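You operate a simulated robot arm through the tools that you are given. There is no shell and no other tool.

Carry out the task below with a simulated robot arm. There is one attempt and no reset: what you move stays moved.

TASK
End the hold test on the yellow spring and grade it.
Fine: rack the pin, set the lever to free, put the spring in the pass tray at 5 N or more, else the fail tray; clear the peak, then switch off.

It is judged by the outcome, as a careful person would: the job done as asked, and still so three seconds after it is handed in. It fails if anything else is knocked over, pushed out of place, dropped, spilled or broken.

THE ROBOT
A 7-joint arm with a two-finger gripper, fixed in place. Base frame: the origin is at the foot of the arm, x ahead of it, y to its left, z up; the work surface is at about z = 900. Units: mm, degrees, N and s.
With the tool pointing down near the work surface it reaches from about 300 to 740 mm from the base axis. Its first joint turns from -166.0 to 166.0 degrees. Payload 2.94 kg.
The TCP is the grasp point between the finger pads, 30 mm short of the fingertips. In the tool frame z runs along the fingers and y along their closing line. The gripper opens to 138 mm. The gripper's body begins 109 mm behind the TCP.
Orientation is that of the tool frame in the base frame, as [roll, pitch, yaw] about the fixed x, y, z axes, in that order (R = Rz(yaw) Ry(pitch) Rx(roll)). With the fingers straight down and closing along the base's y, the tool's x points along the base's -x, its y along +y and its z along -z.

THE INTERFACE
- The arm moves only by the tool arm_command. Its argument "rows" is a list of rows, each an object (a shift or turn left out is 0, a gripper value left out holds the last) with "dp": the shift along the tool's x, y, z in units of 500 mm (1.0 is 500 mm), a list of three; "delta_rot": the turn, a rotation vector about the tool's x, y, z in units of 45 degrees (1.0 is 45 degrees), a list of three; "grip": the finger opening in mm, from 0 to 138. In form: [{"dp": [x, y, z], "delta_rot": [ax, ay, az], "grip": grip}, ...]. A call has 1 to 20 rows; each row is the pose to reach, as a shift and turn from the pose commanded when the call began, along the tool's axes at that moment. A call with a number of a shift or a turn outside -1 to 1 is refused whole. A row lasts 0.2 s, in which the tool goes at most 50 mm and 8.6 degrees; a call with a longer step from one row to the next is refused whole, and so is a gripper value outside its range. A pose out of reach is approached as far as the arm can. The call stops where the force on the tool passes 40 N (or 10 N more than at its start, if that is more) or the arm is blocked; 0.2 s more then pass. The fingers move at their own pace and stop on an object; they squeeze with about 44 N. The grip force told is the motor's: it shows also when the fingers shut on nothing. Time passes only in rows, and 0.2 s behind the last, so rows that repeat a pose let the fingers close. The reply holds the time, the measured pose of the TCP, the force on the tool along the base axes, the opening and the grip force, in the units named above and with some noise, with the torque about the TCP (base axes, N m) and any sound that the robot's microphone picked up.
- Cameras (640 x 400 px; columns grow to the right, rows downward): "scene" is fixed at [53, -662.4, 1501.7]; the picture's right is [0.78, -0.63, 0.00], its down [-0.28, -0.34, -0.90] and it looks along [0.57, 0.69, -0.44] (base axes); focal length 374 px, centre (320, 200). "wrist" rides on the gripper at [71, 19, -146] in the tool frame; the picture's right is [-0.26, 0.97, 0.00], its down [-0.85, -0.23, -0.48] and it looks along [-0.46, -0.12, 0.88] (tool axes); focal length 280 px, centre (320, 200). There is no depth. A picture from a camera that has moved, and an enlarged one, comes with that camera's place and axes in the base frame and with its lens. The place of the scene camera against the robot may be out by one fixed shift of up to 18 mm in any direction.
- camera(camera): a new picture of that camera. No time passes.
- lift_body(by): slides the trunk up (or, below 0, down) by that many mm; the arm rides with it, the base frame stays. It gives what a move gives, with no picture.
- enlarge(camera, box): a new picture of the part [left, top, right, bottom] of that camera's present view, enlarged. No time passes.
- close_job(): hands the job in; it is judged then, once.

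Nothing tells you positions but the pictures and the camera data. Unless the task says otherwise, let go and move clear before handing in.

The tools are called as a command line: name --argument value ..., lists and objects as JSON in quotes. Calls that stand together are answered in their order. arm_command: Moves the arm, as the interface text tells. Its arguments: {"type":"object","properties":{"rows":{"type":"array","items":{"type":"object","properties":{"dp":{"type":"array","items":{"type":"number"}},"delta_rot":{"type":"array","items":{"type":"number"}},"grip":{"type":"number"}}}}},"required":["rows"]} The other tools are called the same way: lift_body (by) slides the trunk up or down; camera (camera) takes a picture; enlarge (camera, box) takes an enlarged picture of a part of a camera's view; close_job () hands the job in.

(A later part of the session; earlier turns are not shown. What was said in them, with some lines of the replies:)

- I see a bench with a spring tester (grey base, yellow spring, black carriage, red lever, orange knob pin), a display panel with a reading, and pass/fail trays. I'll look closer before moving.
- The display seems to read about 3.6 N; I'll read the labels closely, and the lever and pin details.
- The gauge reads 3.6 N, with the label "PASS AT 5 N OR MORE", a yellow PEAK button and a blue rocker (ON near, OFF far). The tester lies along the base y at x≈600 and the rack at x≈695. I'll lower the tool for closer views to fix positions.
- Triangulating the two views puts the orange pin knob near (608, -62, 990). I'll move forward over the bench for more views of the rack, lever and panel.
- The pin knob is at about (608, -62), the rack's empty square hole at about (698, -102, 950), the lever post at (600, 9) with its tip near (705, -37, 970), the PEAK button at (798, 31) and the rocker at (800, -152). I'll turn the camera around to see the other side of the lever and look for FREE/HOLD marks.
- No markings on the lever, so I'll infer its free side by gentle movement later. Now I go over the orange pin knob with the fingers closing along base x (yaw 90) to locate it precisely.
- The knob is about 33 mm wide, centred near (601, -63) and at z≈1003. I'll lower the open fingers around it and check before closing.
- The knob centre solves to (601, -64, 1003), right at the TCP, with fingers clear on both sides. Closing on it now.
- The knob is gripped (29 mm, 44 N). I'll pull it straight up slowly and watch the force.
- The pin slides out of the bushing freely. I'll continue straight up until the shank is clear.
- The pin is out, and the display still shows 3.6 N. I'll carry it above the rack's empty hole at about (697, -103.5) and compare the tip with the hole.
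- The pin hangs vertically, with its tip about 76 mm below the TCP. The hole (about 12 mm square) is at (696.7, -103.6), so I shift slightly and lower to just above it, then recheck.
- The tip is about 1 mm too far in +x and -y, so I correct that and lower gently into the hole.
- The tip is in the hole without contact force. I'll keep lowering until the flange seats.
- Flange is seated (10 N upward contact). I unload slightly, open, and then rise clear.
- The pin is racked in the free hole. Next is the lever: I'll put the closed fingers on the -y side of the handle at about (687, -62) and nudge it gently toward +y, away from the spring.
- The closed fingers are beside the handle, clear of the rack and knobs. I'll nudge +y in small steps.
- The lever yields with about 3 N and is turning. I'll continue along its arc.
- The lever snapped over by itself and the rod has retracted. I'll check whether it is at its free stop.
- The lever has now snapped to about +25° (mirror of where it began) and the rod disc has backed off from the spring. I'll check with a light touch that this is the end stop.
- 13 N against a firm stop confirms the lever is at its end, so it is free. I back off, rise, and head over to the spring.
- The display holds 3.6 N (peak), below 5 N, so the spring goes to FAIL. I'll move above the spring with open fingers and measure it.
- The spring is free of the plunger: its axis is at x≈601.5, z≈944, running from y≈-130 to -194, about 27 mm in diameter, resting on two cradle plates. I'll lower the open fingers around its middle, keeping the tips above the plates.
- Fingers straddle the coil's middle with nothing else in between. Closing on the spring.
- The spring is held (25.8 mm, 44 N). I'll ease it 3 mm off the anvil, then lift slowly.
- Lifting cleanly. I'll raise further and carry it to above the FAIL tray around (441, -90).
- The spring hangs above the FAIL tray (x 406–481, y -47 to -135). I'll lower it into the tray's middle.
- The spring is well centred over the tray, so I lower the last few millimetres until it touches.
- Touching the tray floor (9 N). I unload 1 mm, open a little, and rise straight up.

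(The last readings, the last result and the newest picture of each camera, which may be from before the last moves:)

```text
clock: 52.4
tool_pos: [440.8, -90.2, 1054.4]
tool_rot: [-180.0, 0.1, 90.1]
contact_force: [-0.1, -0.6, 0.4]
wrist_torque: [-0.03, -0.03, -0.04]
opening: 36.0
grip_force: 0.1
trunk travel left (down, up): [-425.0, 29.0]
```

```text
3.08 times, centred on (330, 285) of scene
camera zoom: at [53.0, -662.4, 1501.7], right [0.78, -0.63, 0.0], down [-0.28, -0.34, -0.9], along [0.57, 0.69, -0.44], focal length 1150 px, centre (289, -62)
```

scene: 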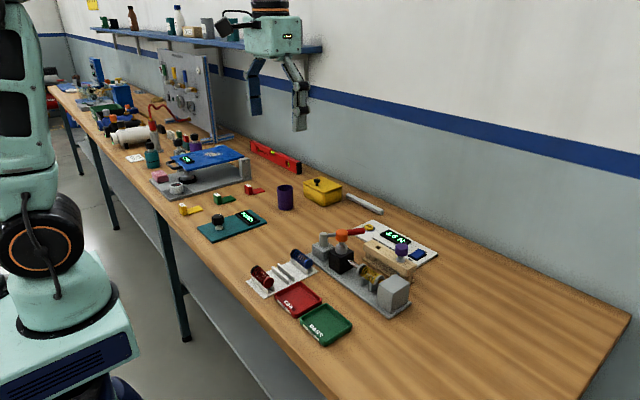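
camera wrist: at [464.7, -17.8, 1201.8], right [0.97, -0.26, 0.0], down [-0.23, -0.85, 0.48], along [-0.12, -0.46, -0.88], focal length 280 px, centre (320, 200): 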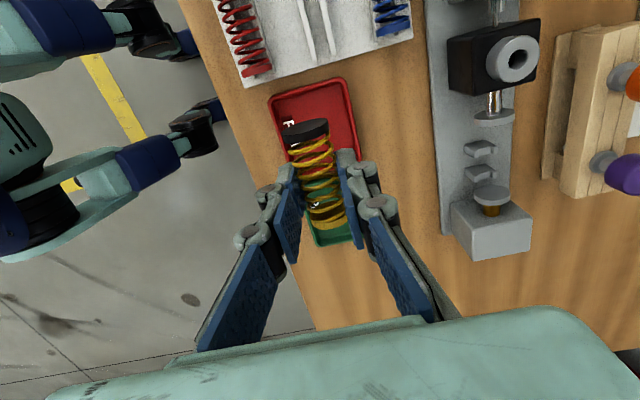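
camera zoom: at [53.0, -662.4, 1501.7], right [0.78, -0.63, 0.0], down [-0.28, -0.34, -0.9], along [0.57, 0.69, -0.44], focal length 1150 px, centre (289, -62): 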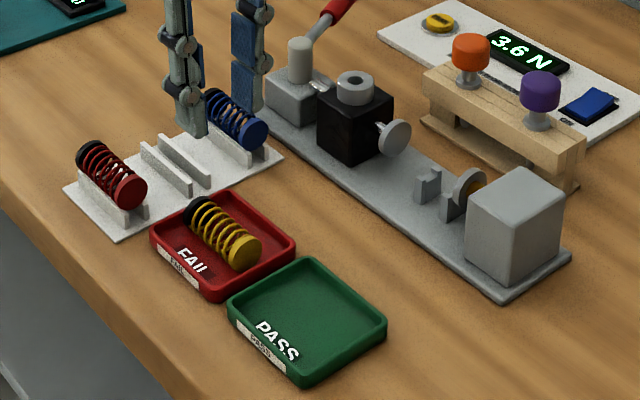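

The yellow spring is lying in the FAIL tray. Next is the PEAK button at about (800, 31, 917), beyond straight-down reach, so I'll turn to yaw 180, close the fingers and tilt the tool about 30° forward.

arm_command --rows '[{"dp": [0.03, 0.04, -0.04], "delta_rot": [0, 0, -0.167], "grip": 0}, {"dp": [0.07, 0.09, -0.09], "delta_rot": [0, 0, -0.333], "grip": 0}, {"dp": [0.115, 0.15, -0.13], "delta_rot": [0, 0, -0.5], "grip": 0}, {"dp": [0.16, 0.21, -0.17], "delta_rot": [0, 0, -0.667], "grip": 0}, {"dp": [0.205, 0.27, -0.192], "delta_rot": [0, 0, -0.833], "grip": 0}, {"dp": [0.242, 0.318, -0.192], "delta_rot": [0, 0, -1.0], "grip": 0}, {"dp": [0.242, 0.318, -0.192], "delta_rot": [0, 0, -1.0], "grip": 0}]'

arm_command --rows '[{"delta_rot": [0, 0, -0.167]}, {"delta_rot": [0, 0, -0.333]}, {"delta_rot": [0, 0, -0.5]}, {"delta_rot": [0, 0, -0.667]}, {"delta_rot": [0, 0, -0.833]}, {"delta_rot": [0, 0, -1.0]}, {"delta_rot": [0, 0, -1.0]}]'

arm_command --rows '[{"dp": [-0.04, 0, 0], "delta_rot": [0, -0.167, 0]}, {"dp": [-0.08, 0, 0], "delta_rot": [0, -0.333, 0]}, {"dp": [-0.12, 0, 0], "delta_rot": [0, -0.5, 0]}, {"dp": [-0.16, 0, 0], "delta_rot": [0, -0.667, 0]}, {"dp": [-0.2, 0, 0], "delta_rot": [0, -0.667, 0]}, {"dp": [-0.2, 0, 0], "delta_rot": [0, -0.667, 0]}]'

camera --camera "wrist"

camera --camera "scene"

```text
clock: 54.0
tool_pos: [600.6, 30.4, 1148.7]
tool_rot: [179.9, 0.0, 135.2]
contact_force: [-0.1, 0.0, -0.8]
wrist_torque: [0.02, 0.0, 0.01]
opening: 0.1
grip_force: 28.3
trunk travel left (down, up): [-425.0, 29.0]
```

```text
clock: 55.6
tool_pos: [600.8, 29.9, 1149.4]
tool_rot: [-180.0, -0.1, -179.8]
contact_force: [0.4, 0.2, 0.4]
wrist_torque: [0.01, -0.02, 0.0]
opening: 0.0
grip_force: 28.1
trunk travel left (down, up): [-425.0, 29.0]
```

```text
clock: 57.0
tool_pos: [700.1, 28.7, 1151.8]
tool_rot: [-180.0, 30.0, 180.0]
contact_force: [0.0, 0.3, -0.7]
wrist_torque: [0.03, -0.02, -0.04]
opening: 0.0
grip_force: 28.0
trunk travel left (down, up): [-425.0, 29.0]
```

```text
taken
camera wrist: at [567.5, 45.7, 1242.6], right [0.23, 0.97, 0.13], down [0.5, -0.23, 0.84], along [0.84, -0.12, -0.53], focal length 280 px, centre (320, 200)
```

wrist: 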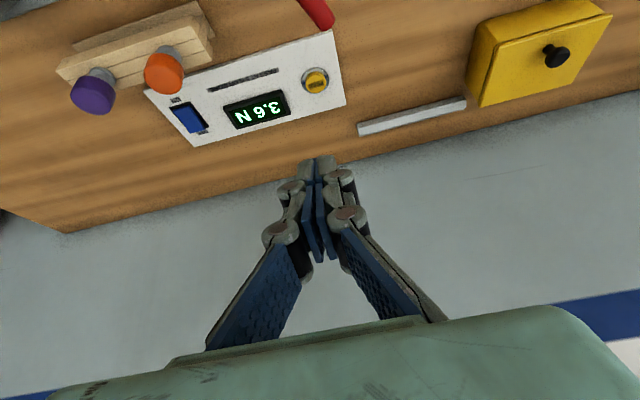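

```text
taken
```

scene: 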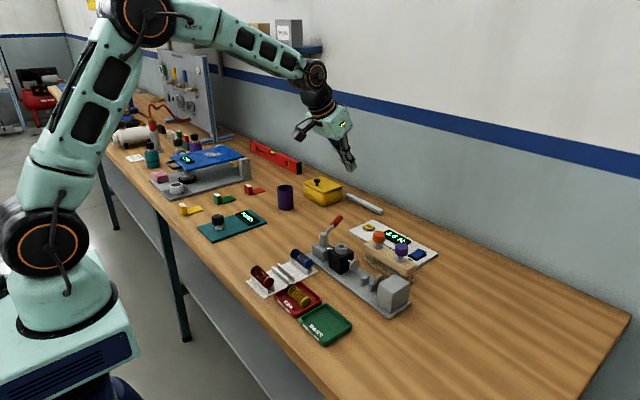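

At 30° tilt and well within reach. I'll advance along the tool axis to hover over the PEAK button at about (795, 31, 1000).

arm_command --rows '[{"dp": [-0.003, 0.001, 0.08]}, {"dp": [-0.006, 0.002, 0.16]}, {"dp": [-0.009, 0.003, 0.24]}, {"dp": [-0.012, 0.004, 0.32]}, {"dp": [-0.0126, 0.004, 0.358]}, {"dp": [-0.0126, 0.004, 0.358]}, {"dp": [-0.0126, 0.004, 0.358]}]'

camera --camera "wrist"

enlarge --camera "wrist" --box '[250, 90, 390, 200]'

enlarge --camera "scene" --box '[310, 170, 450, 290]'

```text
clock: 58.6
tool_pos: [795.8, 31.4, 998.2]
tool_rot: [180.0, 30.0, 180.0]
contact_force: [0.6, 0.5, -0.3]
wrist_torque: [0.04, 0.0, -0.02]
opening: 0.1
grip_force: 28.1
trunk travel left (down, up): [-425.0, 29.0]
```

```text
taken
camera wrist: at [663.2, 49.9, 1089.3], right [0.23, 0.97, 0.13], down [0.5, -0.23, 0.84], along [0.84, -0.12, -0.53], focal length 280 px, centre (320, 200)
```

wrist: 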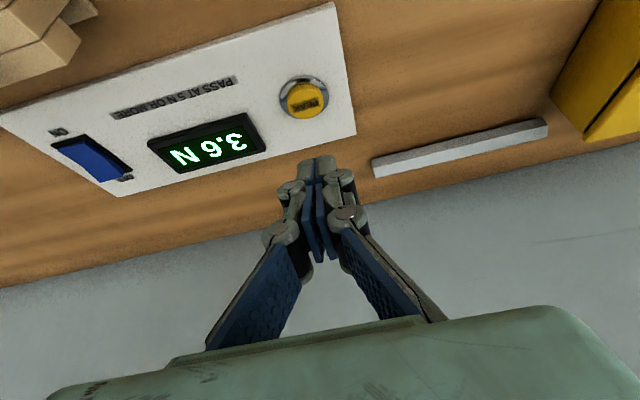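

```text
3.64 times, centred on (320, 145) of wrist
camera zoom: at [663.2, 49.9, 1089.3], right [0.23, 0.97, 0.13], down [0.5, -0.23, 0.84], along [0.84, -0.12, -0.53], focal length 1020 px, centre (320, 400)
```

zoom: 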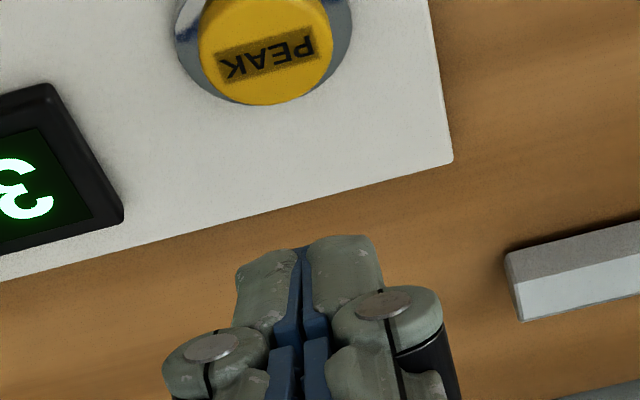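

```text
3.33 times, centred on (380, 230) of scene
camera zoom: at [53.0, -662.4, 1501.7], right [0.78, -0.63, 0.0], down [-0.28, -0.34, -0.9], along [0.57, 0.69, -0.44], focal length 1246 px, centre (120, 100)
```

zoom: 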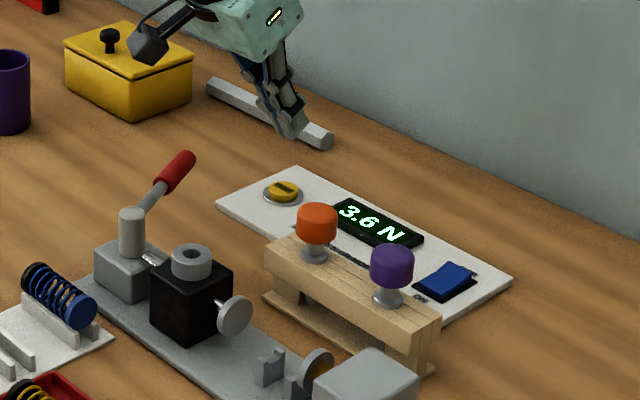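

The lowest tip edge is at x≈800, right over the button (798, 30). I lower straight down in stages.

arm_command --rows '[{"dp": [0.014, -0.002, 0.024]}, {"dp": [0.027, -0.002, 0.046]}, {"dp": [0.0397, -0.002, 0.0648]}, {"dp": [0.0397, -0.002, 0.0648]}]'

enlarge --camera "wrist" --box '[250, 90, 390, 200]'

enlarge --camera "scene" --box '[370, 200, 440, 260]'

```text
clock: 59.6
tool_pos: [793.8, 30.2, 960.1]
tool_rot: [-179.9, 30.0, -180.0]
contact_force: [0.6, 0.1, 0.2]
wrist_torque: [0.01, -0.02, -0.01]
opening: 0.1
grip_force: 28.8
trunk travel left (down, up): [-425.0, 29.0]
```

```text
3.64 times, centred on (320, 145) of wrist
camera zoom: at [661.6, 49.4, 1050.3], right [0.23, 0.97, 0.13], down [0.5, -0.23, 0.84], along [0.84, -0.12, -0.53], focal length 1020 px, centre (320, 400)
```

zoom: 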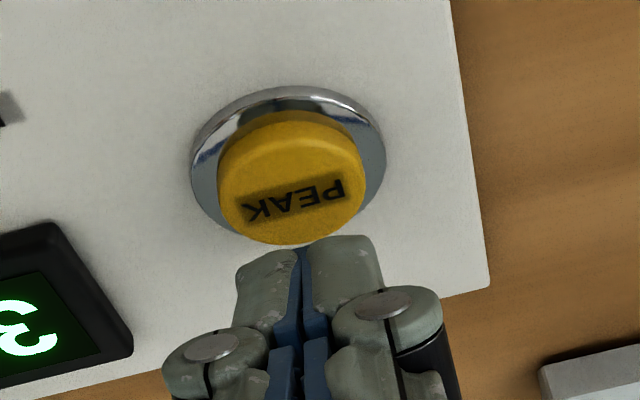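

```text
6.67 times, centred on (405, 230) of scene
camera zoom: at [53.0, -662.4, 1501.7], right [0.78, -0.63, 0.0], down [-0.28, -0.34, -0.9], along [0.57, 0.69, -0.44], focal length 2493 px, centre (-247, 0)
```

zoom: 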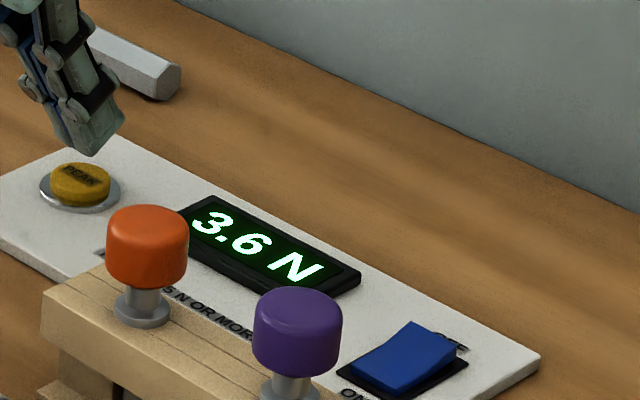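

arm_command --rows '[{"dp": [0.003, 0, 0.0052]}, {"dp": [0.006, 0, 0.0104]}, {"dp": [0.006, 0, 0.0104]}]'

enlarge --camera "scene" --box '[370, 200, 440, 260]'

```text
clock: 60.4
tool_pos: [793.4, 32.7, 953.1]
tool_rot: [179.9, 30.0, 179.9]
contact_force: [0.0, -0.2, -0.7]
wrist_torque: [-0.02, 0.01, -0.01]
opening: 0.3
grip_force: 28.3
trunk travel left (down, up): [-425.0, 29.0]
```

```text
6.67 times, centred on (405, 230) of scene
camera zoom: at [53.0, -662.4, 1501.7], right [0.78, -0.63, 0.0], down [-0.28, -0.34, -0.9], along [0.57, 0.69, -0.44], focal length 2493 px, centre (-247, 0)
```

zoom: 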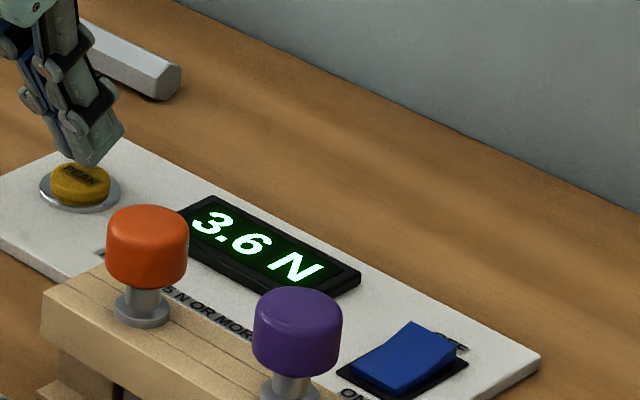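

arm_command --rows '[{"dp": [0.002, 0, 0.0035]}, {"dp": [0.004, 0, 0.007]}, {"dp": [0.004, 0, 0.007]}]'

enlarge --camera "scene" --box '[370, 200, 440, 260]'

enlarge --camera "wrist" --box '[250, 90, 390, 200]'

```text
clock: 61.2
tool_pos: [795.4, 30.6, 949.5]
tool_rot: [-180.0, 29.9, 180.0]
contact_force: [0.7, -0.1, -0.1]
wrist_torque: [0.0, 0.0, 0.03]
opening: 0.0
grip_force: 28.4
trunk travel left (down, up): [-425.0, 29.0]
```

```text
6.67 times, centred on (405, 230) of scene
camera zoom: at [53.0, -662.4, 1501.7], right [0.78, -0.63, 0.0], down [-0.28, -0.34, -0.9], along [0.57, 0.69, -0.44], focal length 2493 px, centre (-247, 0)
```

zoom: 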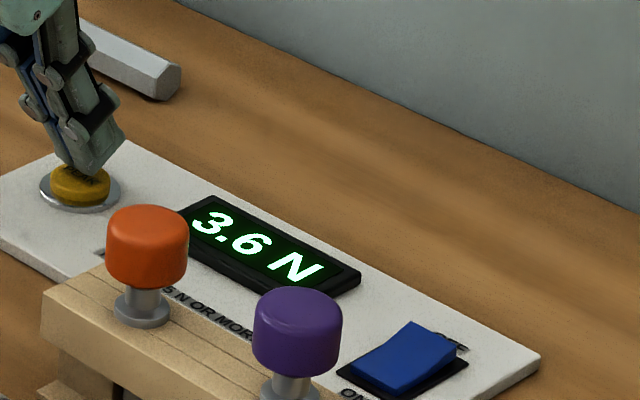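

```text
3.64 times, centred on (320, 145) of wrist
camera zoom: at [662.4, 49.3, 1040.1], right [0.23, 0.97, 0.13], down [0.5, -0.23, 0.84], along [0.84, -0.12, -0.53], focal length 1020 px, centre (320, 400)
```

zoom: 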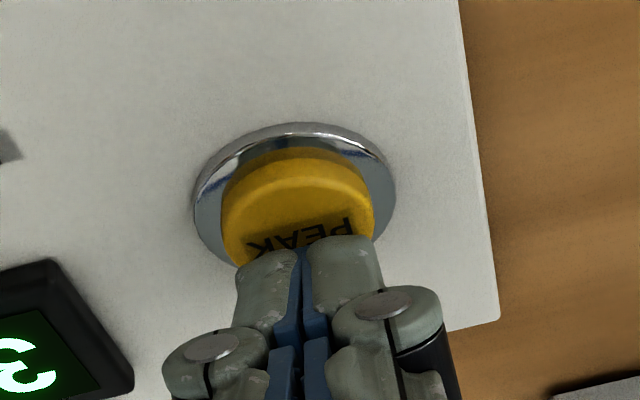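

Tip is aligned over the middle of the button and about to touch. Pressing in small steps.

arm_command --rows '[{"dp": [0.002, 0, 0.0035]}, {"dp": [0.002, 0, 0.0035]}]'

arm_command --rows '[{"dp": [0.002, 0, 0.0035]}, {"dp": [0.002, 0, 0.0035]}]'

enlarge --camera "scene" --box '[370, 200, 440, 260]'

```text
clock: 61.8
tool_pos: [796.4, 29.9, 947.7]
tool_rot: [180.0, 30.0, 180.0]
contact_force: [-0.3, 0.0, -0.3]
wrist_torque: [0.01, -0.03, -0.05]
opening: 0.0
grip_force: 28.5
trunk travel left (down, up): [-425.0, 29.0]
```

```text
clock: 62.4
tool_pos: [797.0, 29.6, 945.9]
tool_rot: [180.0, 30.0, -180.0]
contact_force: [0.3, -0.6, 0.7]
wrist_torque: [-0.01, -0.02, 0.02]
opening: 0.0
grip_force: 28.5
trunk travel left (down, up): [-425.0, 29.0]
```

```text
6.67 times, centred on (405, 230) of scene
camera zoom: at [53.0, -662.4, 1501.7], right [0.78, -0.63, 0.0], down [-0.28, -0.34, -0.9], along [0.57, 0.69, -0.44], focal length 2493 px, centre (-247, 0)
```

zoom: 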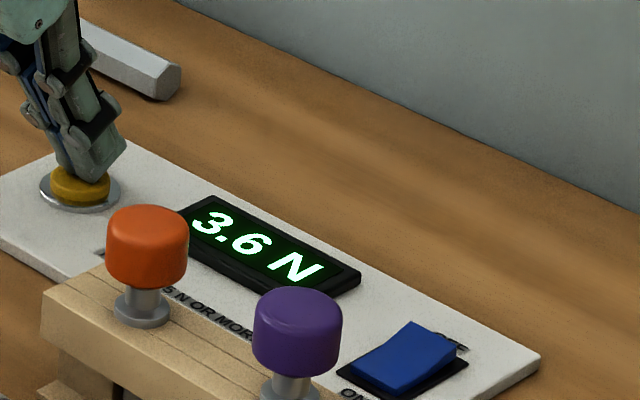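

arm_command --rows '[{"dp": [0.002, 0, 0.0035]}, {"dp": [0.002, 0, 0.0035]}]'

arm_command --rows '[{"dp": [0.002, 0, 0.0035]}, {"dp": [0.002, 0, 0.0035]}]'

enlarge --camera "scene" --box '[370, 200, 440, 260]'

enlarge --camera "wrist" --box '[250, 90, 390, 200]'

```text
clock: 63.0
tool_pos: [796.3, 30.1, 943.8]
tool_rot: [-179.9, 30.1, 179.9]
contact_force: [0.4, -1.1, 1.5]
wrist_torque: [-0.04, 0.05, 0.03]
opening: 5.8
grip_force: 28.3
trunk travel left (down, up): [-425.0, 29.0]
heard: click
```

```text
clock: 63.6
tool_pos: [795.9, 31.0, 940.6]
tool_rot: [-179.9, 30.2, 180.0]
contact_force: [0.9, -0.1, 3.0]
wrist_torque: [0.03, -0.03, 0.02]
opening: 5.9
grip_force: 28.0
trunk travel left (down, up): [-425.0, 29.0]
```

```text
6.67 times, centred on (405, 230) of scene
camera zoom: at [53.0, -662.4, 1501.7], right [0.78, -0.63, 0.0], down [-0.28, -0.34, -0.9], along [0.57, 0.69, -0.44], focal length 2493 px, centre (-247, 0)
```

zoom: 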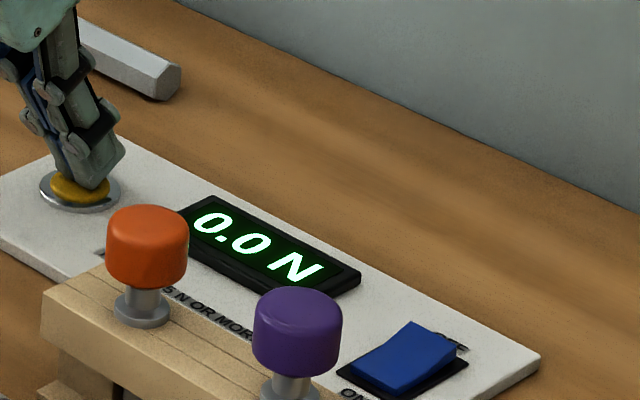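

```text
3.64 times, centred on (320, 145) of wrist
camera zoom: at [662.9, 49.0, 1032.2], right [0.23, 0.97, 0.13], down [0.5, -0.23, 0.84], along [0.84, -0.12, -0.53], focal length 1020 px, centre (320, 400)
```

zoom: 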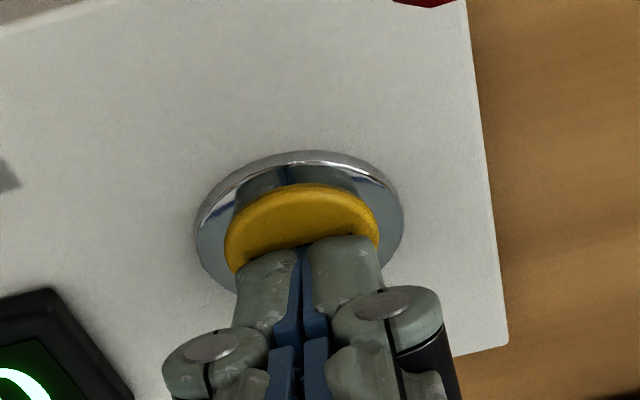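

Click heard and the display now reads 0.0 N, so the peak is cleared. I rise and move over to the rocker switch.

arm_command --rows '[{"dp": [-0.03, 0, -0.052], "grip": 0}, {"dp": [-0.06, 0, -0.104]}, {"dp": [-0.09, 0, -0.156]}, {"dp": [-0.09, -0.07, -0.156]}, {"dp": [-0.09, -0.14, -0.156]}, {"dp": [-0.09, -0.21, -0.156]}, {"dp": [-0.09, -0.28, -0.156]}, {"dp": [-0.09, -0.362, -0.156]}, {"dp": [-0.09, -0.362, -0.156]}, {"dp": [-0.09, -0.362, -0.156]}]'

camera --camera "wrist"

enlarge --camera "wrist" --box '[240, 60, 380, 170]'

enlarge --camera "scene" --box '[360, 190, 450, 270]'

```text
clock: 65.8
tool_pos: [797.9, -151.3, 1030.7]
tool_rot: [180.0, 30.0, 180.0]
contact_force: [0.4, 1.4, -0.6]
wrist_torque: [-0.01, 0.01, -0.01]
opening: 0.0
grip_force: 29.1
trunk travel left (down, up): [-425.0, 29.0]
```

```text
taken
camera wrist: at [664.9, -132.6, 1120.0], right [0.23, 0.97, 0.13], down [0.5, -0.23, 0.84], along [0.84, -0.12, -0.53], focal length 280 px, centre (320, 200)
```

wrist: 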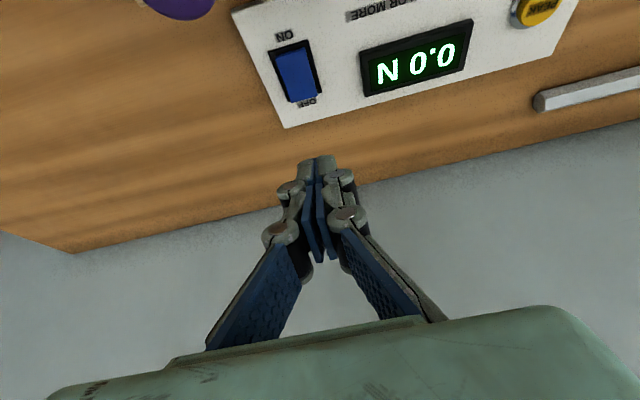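

```text
3.64 times, centred on (310, 115) of wrist
camera zoom: at [664.9, -132.6, 1120.0], right [0.23, 0.97, 0.13], down [0.5, -0.23, 0.84], along [0.84, -0.12, -0.53], focal length 1020 px, centre (356, 509)
```

zoom: 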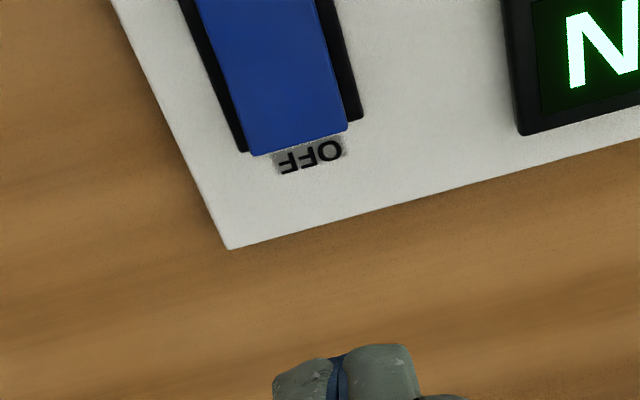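

```text
5.00 times, centred on (405, 230) of scene
camera zoom: at [53.0, -662.4, 1501.7], right [0.78, -0.63, 0.0], down [-0.28, -0.34, -0.9], along [0.57, 0.69, -0.44], focal length 1870 px, centre (-105, 50)
```

zoom: 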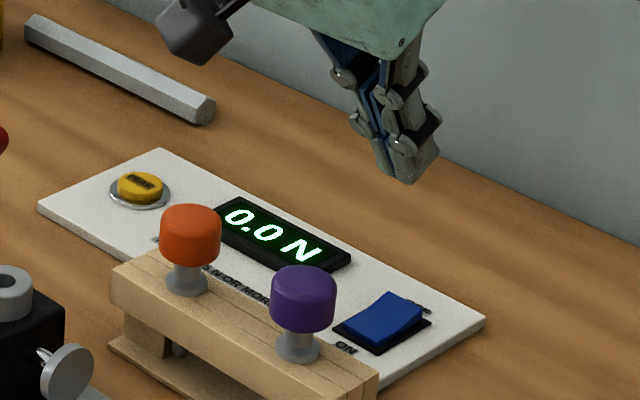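

The rocker's raised OFF end is at about x 815–820, y≈-153. I lower so that the lowest tip edge hovers above x≈812 there.

arm_command --rows '[{"dp": [0.012, -0.001, 0.031]}, {"dp": [0.0246, -0.002, 0.0616]}, {"dp": [0.037, -0.003, 0.093]}, {"dp": [0.0493, -0.003, 0.1233]}, {"dp": [0.0493, -0.003, 0.1233]}]'

enlarge --camera "wrist" --box '[250, 80, 390, 190]'

enlarge --camera "scene" --box '[380, 200, 450, 270]'

```text
clock: 67.0
tool_pos: [805.3, -153.7, 965.6]
tool_rot: [-180.0, 30.0, -179.8]
contact_force: [0.2, 0.2, 0.1]
wrist_torque: [-0.02, -0.03, 0.0]
opening: 0.1
grip_force: 28.7
trunk travel left (down, up): [-425.0, 29.0]
```

```text
3.64 times, centred on (320, 135) of wrist
camera zoom: at [673.6, -134.7, 1055.0], right [0.23, 0.97, 0.13], down [0.5, -0.23, 0.84], along [0.84, -0.12, -0.53], focal length 1020 px, centre (320, 436)
```

zoom: 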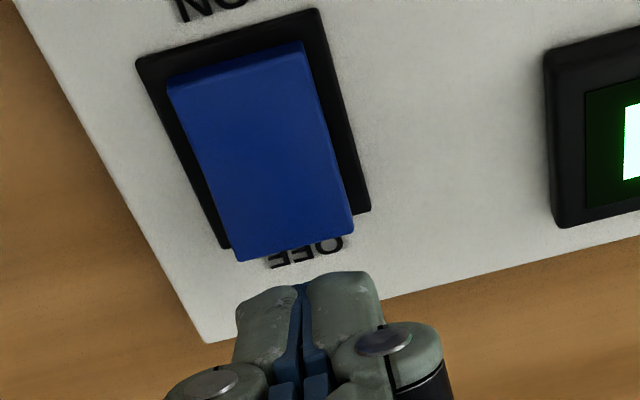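

```text
5.71 times, centred on (415, 235) of scene
camera zoom: at [53.0, -662.4, 1501.7], right [0.78, -0.63, 0.0], down [-0.28, -0.34, -0.9], along [0.57, 0.69, -0.44], focal length 2136 px, centre (-223, 0)
```

zoom: 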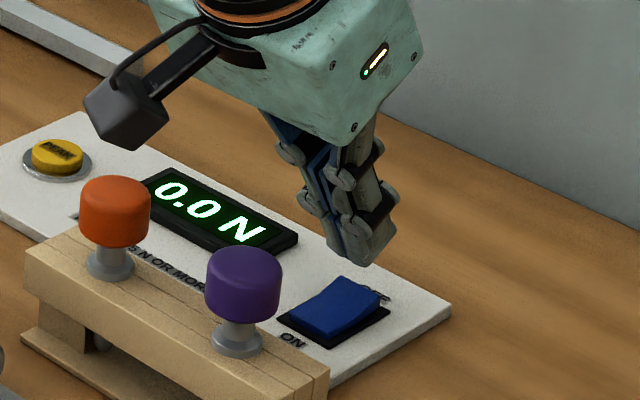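

arm_command --rows '[{"dp": [0.0024, -0.001, 0.01]}, {"dp": [0.0048, -0.002, 0.0203]}, {"dp": [0.0048, -0.002, 0.0203]}]'

enlarge --camera "wrist" --box '[250, 80, 390, 190]'

enlarge --camera "scene" --box '[370, 190, 450, 270]'

```text
clock: 67.8
tool_pos: [809.0, -153.0, 955.0]
tool_rot: [-179.9, 30.0, -180.0]
contact_force: [0.5, 0.4, 0.2]
wrist_torque: [-0.01, -0.02, 0.03]
opening: 0.2
grip_force: 28.4
trunk travel left (down, up): [-425.0, 29.0]
```

```text
3.64 times, centred on (320, 135) of wrist
camera zoom: at [677.0, -134.9, 1045.0], right [0.23, 0.97, 0.13], down [0.5, -0.23, 0.84], along [0.84, -0.12, -0.53], focal length 1020 px, centre (320, 436)
```

zoom: 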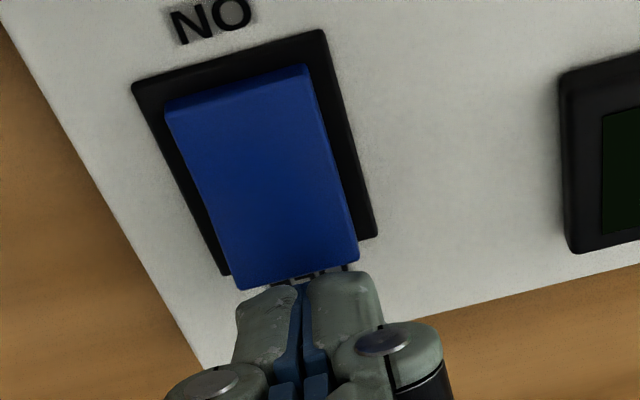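

```text
5.00 times, centred on (410, 230) of scene
camera zoom: at [53.0, -662.4, 1501.7], right [0.78, -0.63, 0.0], down [-0.28, -0.34, -0.9], along [0.57, 0.69, -0.44], focal length 1870 px, centre (-130, 50)
```

zoom: 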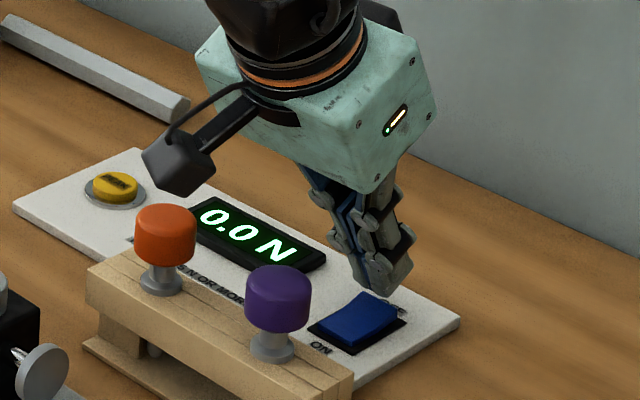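

The tip will land on the OFF half about 6 mm inside its far edge. Pressing down in small steps.

arm_command --rows '[{"dp": [0.002, 0, 0.0035]}, {"dp": [0.004, 0, 0.007]}, {"dp": [0.004, 0, 0.007]}]'

arm_command --rows '[{"dp": [0.002, 0, 0.0035]}, {"dp": [0.002, 0, 0.0035]}]'

enlarge --camera "wrist" --box '[250, 80, 390, 190]'

enlarge --camera "scene" --box '[370, 190, 450, 270]'

```text
clock: 68.6
tool_pos: [808.8, -153.6, 951.2]
tool_rot: [180.0, 30.0, -180.0]
contact_force: [0.1, 0.0, 1.0]
wrist_torque: [0.04, 0.01, 0.01]
opening: 0.0
grip_force: 28.3
trunk travel left (down, up): [-425.0, 29.0]
```

```text
clock: 69.2
tool_pos: [808.1, -152.5, 949.7]
tool_rot: [180.0, 30.1, -180.0]
contact_force: [-0.4, 0.9, -0.2]
wrist_torque: [0.02, -0.01, -0.01]
opening: 0.0
grip_force: 28.8
trunk travel left (down, up): [-425.0, 29.0]
```

```text
3.64 times, centred on (320, 135) of wrist
camera zoom: at [676.0, -134.7, 1039.4], right [0.23, 0.97, 0.13], down [0.5, -0.23, 0.84], along [0.84, -0.12, -0.53], focal length 1020 px, centre (320, 436)
```

zoom: 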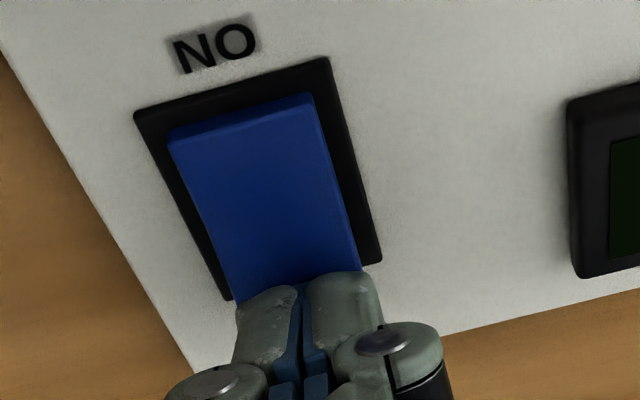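

```text
5.00 times, centred on (410, 230) of scene
camera zoom: at [53.0, -662.4, 1501.7], right [0.78, -0.63, 0.0], down [-0.28, -0.34, -0.9], along [0.57, 0.69, -0.44], focal length 1870 px, centre (-130, 50)
```

zoom: 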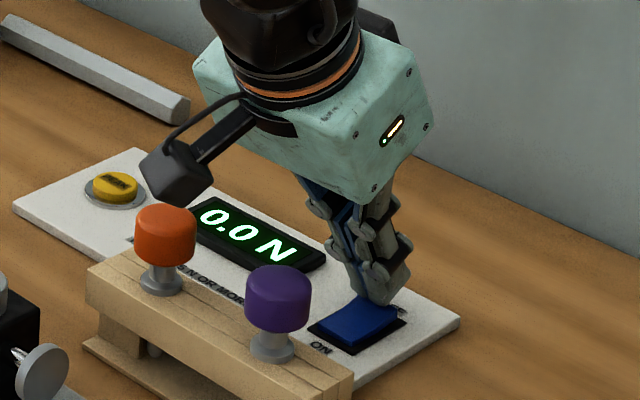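

arm_command --rows '[{"dp": [0.002, 0, 0.0035]}, {"dp": [0.002, 0, 0.0035]}]'

arm_command --rows '[{"dp": [0.002, 0, 0.0035]}, {"dp": [0.002, 0, 0.0035]}]'

enlarge --camera "wrist" --box '[250, 80, 390, 190]'

enlarge --camera "scene" --box '[370, 190, 450, 270]'

```text
clock: 69.8
tool_pos: [807.9, -152.8, 946.3]
tool_rot: [-179.9, 30.0, -180.0]
contact_force: [0.5, -0.7, -1.2]
wrist_torque: [0.02, -0.03, 0.02]
opening: 0.0
grip_force: 28.8
trunk travel left (down, up): [-425.0, 29.0]
```

```text
clock: 70.4
tool_pos: [808.2, -153.4, 945.0]
tool_rot: [180.0, 30.0, -180.0]
contact_force: [0.6, -0.3, -0.6]
wrist_torque: [-0.01, -0.04, 0.03]
opening: 0.0
grip_force: 28.5
trunk travel left (down, up): [-425.0, 29.0]
```

```text
3.64 times, centred on (320, 135) of wrist
camera zoom: at [675.2, -134.7, 1035.3], right [0.23, 0.97, 0.13], down [0.5, -0.23, 0.84], along [0.84, -0.12, -0.53], focal length 1020 px, centre (320, 436)
```

zoom: 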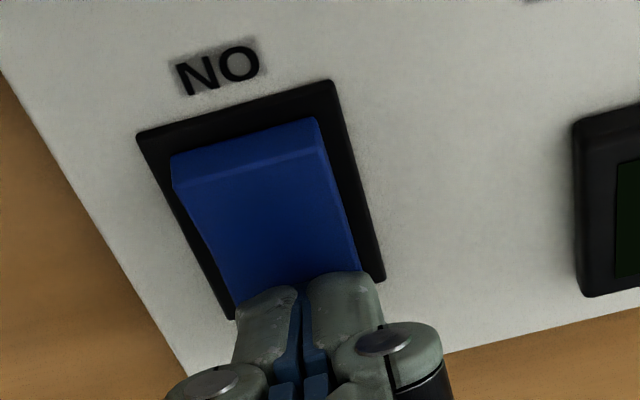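

```text
5.00 times, centred on (410, 230) of scene
camera zoom: at [53.0, -662.4, 1501.7], right [0.78, -0.63, 0.0], down [-0.28, -0.34, -0.9], along [0.57, 0.69, -0.44], focal length 1870 px, centre (-130, 50)
```

zoom: 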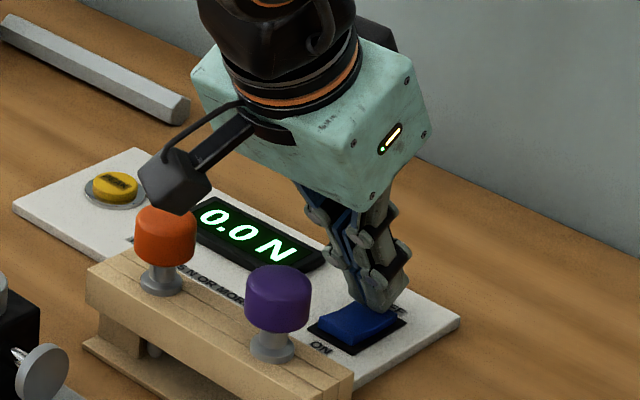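

The rocker is starting to tip. I continue pressing in small steps.

arm_command --rows '[{"dp": [0.002, 0, 0.0035]}, {"dp": [0.002, 0, 0.0035]}]'

arm_command --rows '[{"dp": [0.002, 0, 0.0035]}, {"dp": [0.002, 0, 0.0035]}]'

enlarge --camera "wrist" --box '[250, 80, 390, 190]'

enlarge --camera "scene" --box '[370, 190, 450, 270]'

```text
clock: 71.0
tool_pos: [808.4, -153.6, 942.9]
tool_rot: [180.0, 30.1, -179.9]
contact_force: [-1.1, -0.6, 2.4]
wrist_torque: [-0.06, 0.01, 0.03]
opening: 6.0
grip_force: 28.5
trunk travel left (down, up): [-425.0, 29.0]
```

```text
clock: 71.6
tool_pos: [808.3, -152.6, 943.1]
tool_rot: [-179.9, 30.3, -179.9]
contact_force: [-1.6, -1.2, 8.4]
wrist_torque: [-0.06, -0.01, 0.01]
opening: 5.9
grip_force: 28.5
trunk travel left (down, up): [-425.0, 29.0]
```

```text
3.64 times, centred on (320, 135) of wrist
camera zoom: at [675.0, -134.4, 1033.8], right [0.23, 0.97, 0.13], down [0.49, -0.23, 0.84], along [0.84, -0.12, -0.53], focal length 1020 px, centre (320, 436)
```

zoom: 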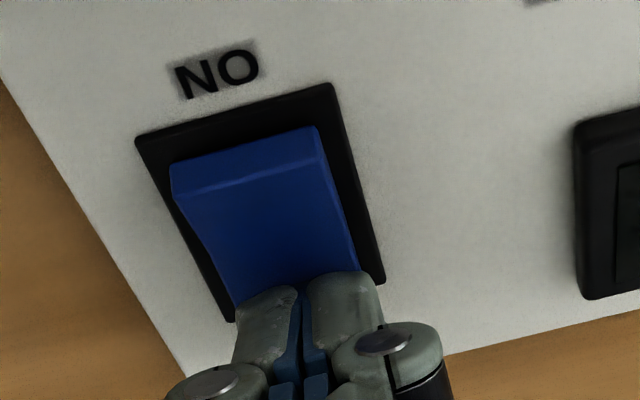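

```text
5.00 times, centred on (410, 230) of scene
camera zoom: at [53.0, -662.4, 1501.7], right [0.78, -0.63, 0.0], down [-0.28, -0.34, -0.9], along [0.57, 0.69, -0.44], focal length 1870 px, centre (-130, 50)
```

zoom: 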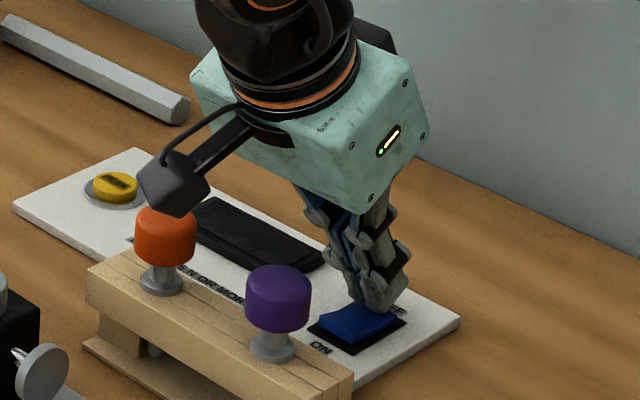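

The display has gone dark, so the tester is off. I lift straight up and check.

arm_command --rows '[{"dp": [-0.006, 0, -0.0104]}, {"dp": [-0.03, 0, -0.052]}, {"dp": [-0.06, 0, -0.104]}, {"dp": [-0.1, 0, -0.173]}, {"dp": [-0.1, 0, -0.173]}]'

camera --camera "wrist"

enlarge --camera "scene" --box '[370, 190, 450, 270]'

```text
clock: 72.8
tool_pos: [809.4, -150.4, 1042.1]
tool_rot: [180.0, 30.0, 180.0]
contact_force: [-1.1, -0.3, -0.2]
wrist_torque: [0.0, -0.01, 0.04]
opening: 0.0
grip_force: 29.1
trunk travel left (down, up): [-425.0, 29.0]
```

```text
taken
camera wrist: at [675.8, -132.8, 1133.0], right [0.23, 0.97, 0.13], down [0.5, -0.23, 0.84], along [0.84, -0.12, -0.53], focal length 280 px, centre (320, 200)
```

wrist: 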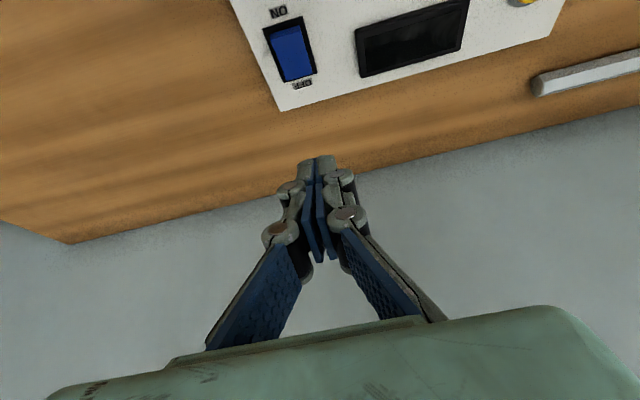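

```text
5.00 times, centred on (410, 230) of scene
camera zoom: at [53.0, -662.4, 1501.7], right [0.78, -0.63, 0.0], down [-0.28, -0.34, -0.9], along [0.57, 0.69, -0.44], focal length 1870 px, centre (-130, 50)
```

zoom: 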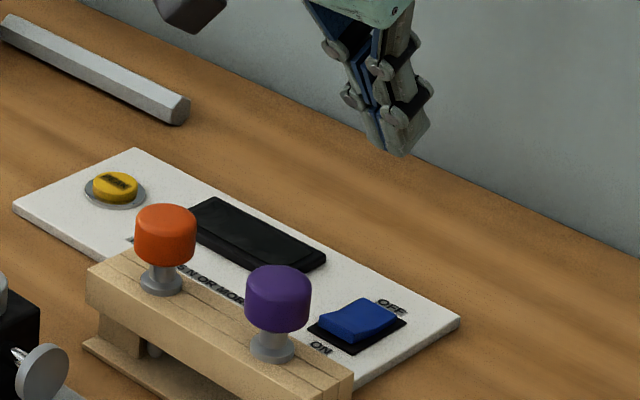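

The rocker stays on OFF and the display is dark. I withdraw up and back, straighten the tool, and check the whole scene.

arm_command --rows '[{"dp": [0, 0, -0.08]}, {"dp": [0, 0, -0.16]}, {"dp": [0, 0, -0.24]}, {"dp": [0, 0, -0.32]}, {"dp": [0, 0, -0.38]}, {"dp": [0.06, 0, -0.42], "delta_rot": [0, 0.167, 0]}, {"dp": [0.12, 0.04, -0.44], "delta_rot": [0, 0.333, 0]}, {"dp": [0.18, 0.08, -0.46], "delta_rot": [0, 0.5, 0]}, {"dp": [0.24, 0.12, -0.48], "delta_rot": [0, 0.667, 0]}, {"dp": [0.3, 0.16, -0.5], "delta_rot": [0, 0.667, 0]}, {"dp": [0.3, 0.16, -0.5], "delta_rot": [0, 0.667, 0]}]'

camera --camera "scene"

enlarge --camera "scene" --box '[240, 200, 450, 350]'

camera --camera "wrist"

```text
clock: 75.2
tool_pos: [551.1, -71.7, 1184.6]
tool_rot: [179.8, -0.1, 179.9]
contact_force: [-0.7, 0.2, 0.0]
wrist_torque: [-0.03, -0.03, -0.03]
opening: 0.0
grip_force: 28.2
trunk travel left (down, up): [-425.0, 29.0]
```

```text
taken
```

scene: 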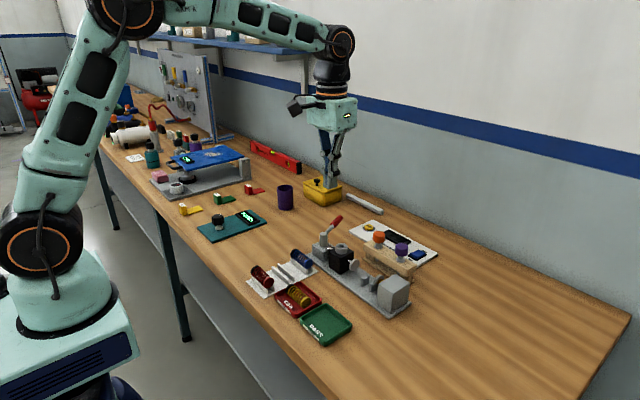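

```text
2.67 times, centred on (345, 275) of scene
camera zoom: at [53.0, -662.4, 1501.7], right [0.78, -0.63, 0.0], down [-0.28, -0.34, -0.9], along [0.57, 0.69, -0.44], focal length 997 px, centre (253, 0)
```

zoom: 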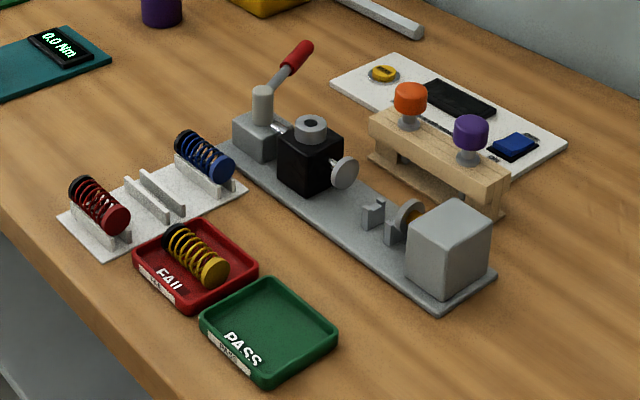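

```text
taken
camera wrist: at [481.9, -52.4, 1328.8], right [0.26, 0.97, 0.0], down [0.85, -0.23, 0.48], along [0.46, -0.12, -0.88], focal length 280 px, centre (320, 200)
```

wrist: 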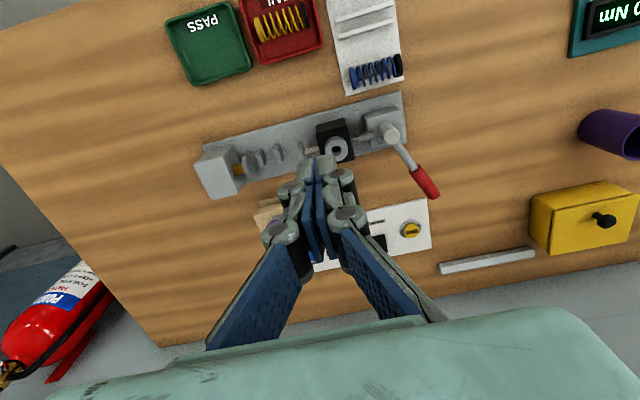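

Everything looks in place; one last close check of the racked pin, lever, switch and the spring before handing in.

enlarge --camera "scene" --box '[360, 220, 440, 280]'

enlarge --camera "scene" --box '[250, 200, 350, 320]'

```text
6.67 times, centred on (400, 250) of scene
camera zoom: at [53.0, -662.4, 1501.7], right [0.78, -0.63, 0.0], down [-0.28, -0.34, -0.9], along [0.57, 0.69, -0.44], focal length 2493 px, centre (-213, -133)
```

zoom: 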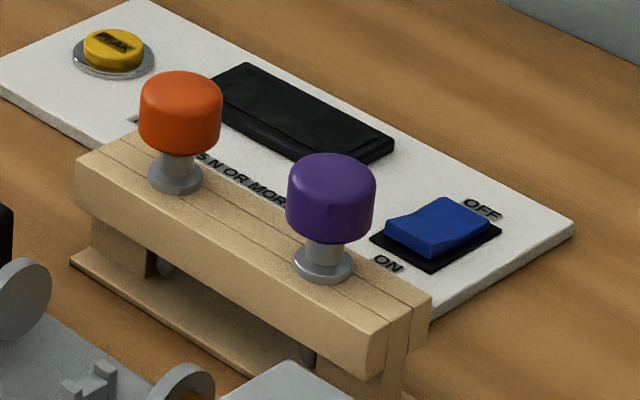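

```text
3.33 times, centred on (300, 260) of scene
camera zoom: at [53.0, -662.4, 1501.7], right [0.78, -0.63, 0.0], down [-0.28, -0.34, -0.9], along [0.57, 0.69, -0.44], focal length 1246 px, centre (387, 0)
```

zoom: 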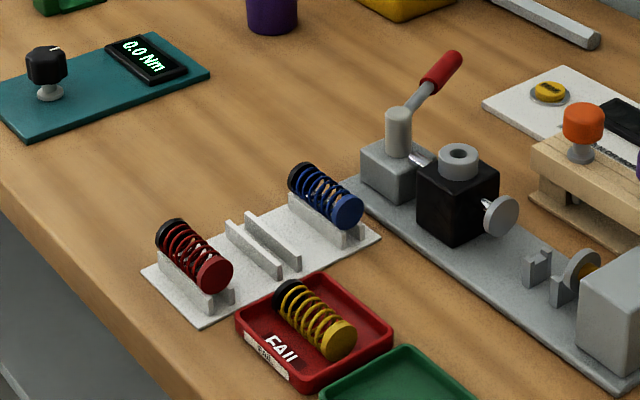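

The pin is seated in the rack, the lever is at its free stop, and the yellow spring (3.6 N) lies in the FAIL tray. The peak was cleared to 0.0 N before switching off, the rocker is on OFF, and the arm is clear, so I'm handing in.

close_job

```text
The job is handed in.
```

The hold test is ended and the yellow spring is graded a fail: the gauge read 3.6 N, under the 5 N limit. I've handed the job in.

- **Pin:** it is seated in the rack's empty hole, beside the purple one.
- **Lever:** it is against its far stop. It carries no markings, so I took this side as free because the plunger backed off the spring there.
- **Spring:** it is lying in the FAIL tray.
- **Peak:** I pressed the PEAK button, heard it click, and the display went to 0.0 N.
- **Power:** the rocker is on OFF and the display is dark.

In the final pictures nothing else had moved, and the arm was clear with nothing in the gripper.
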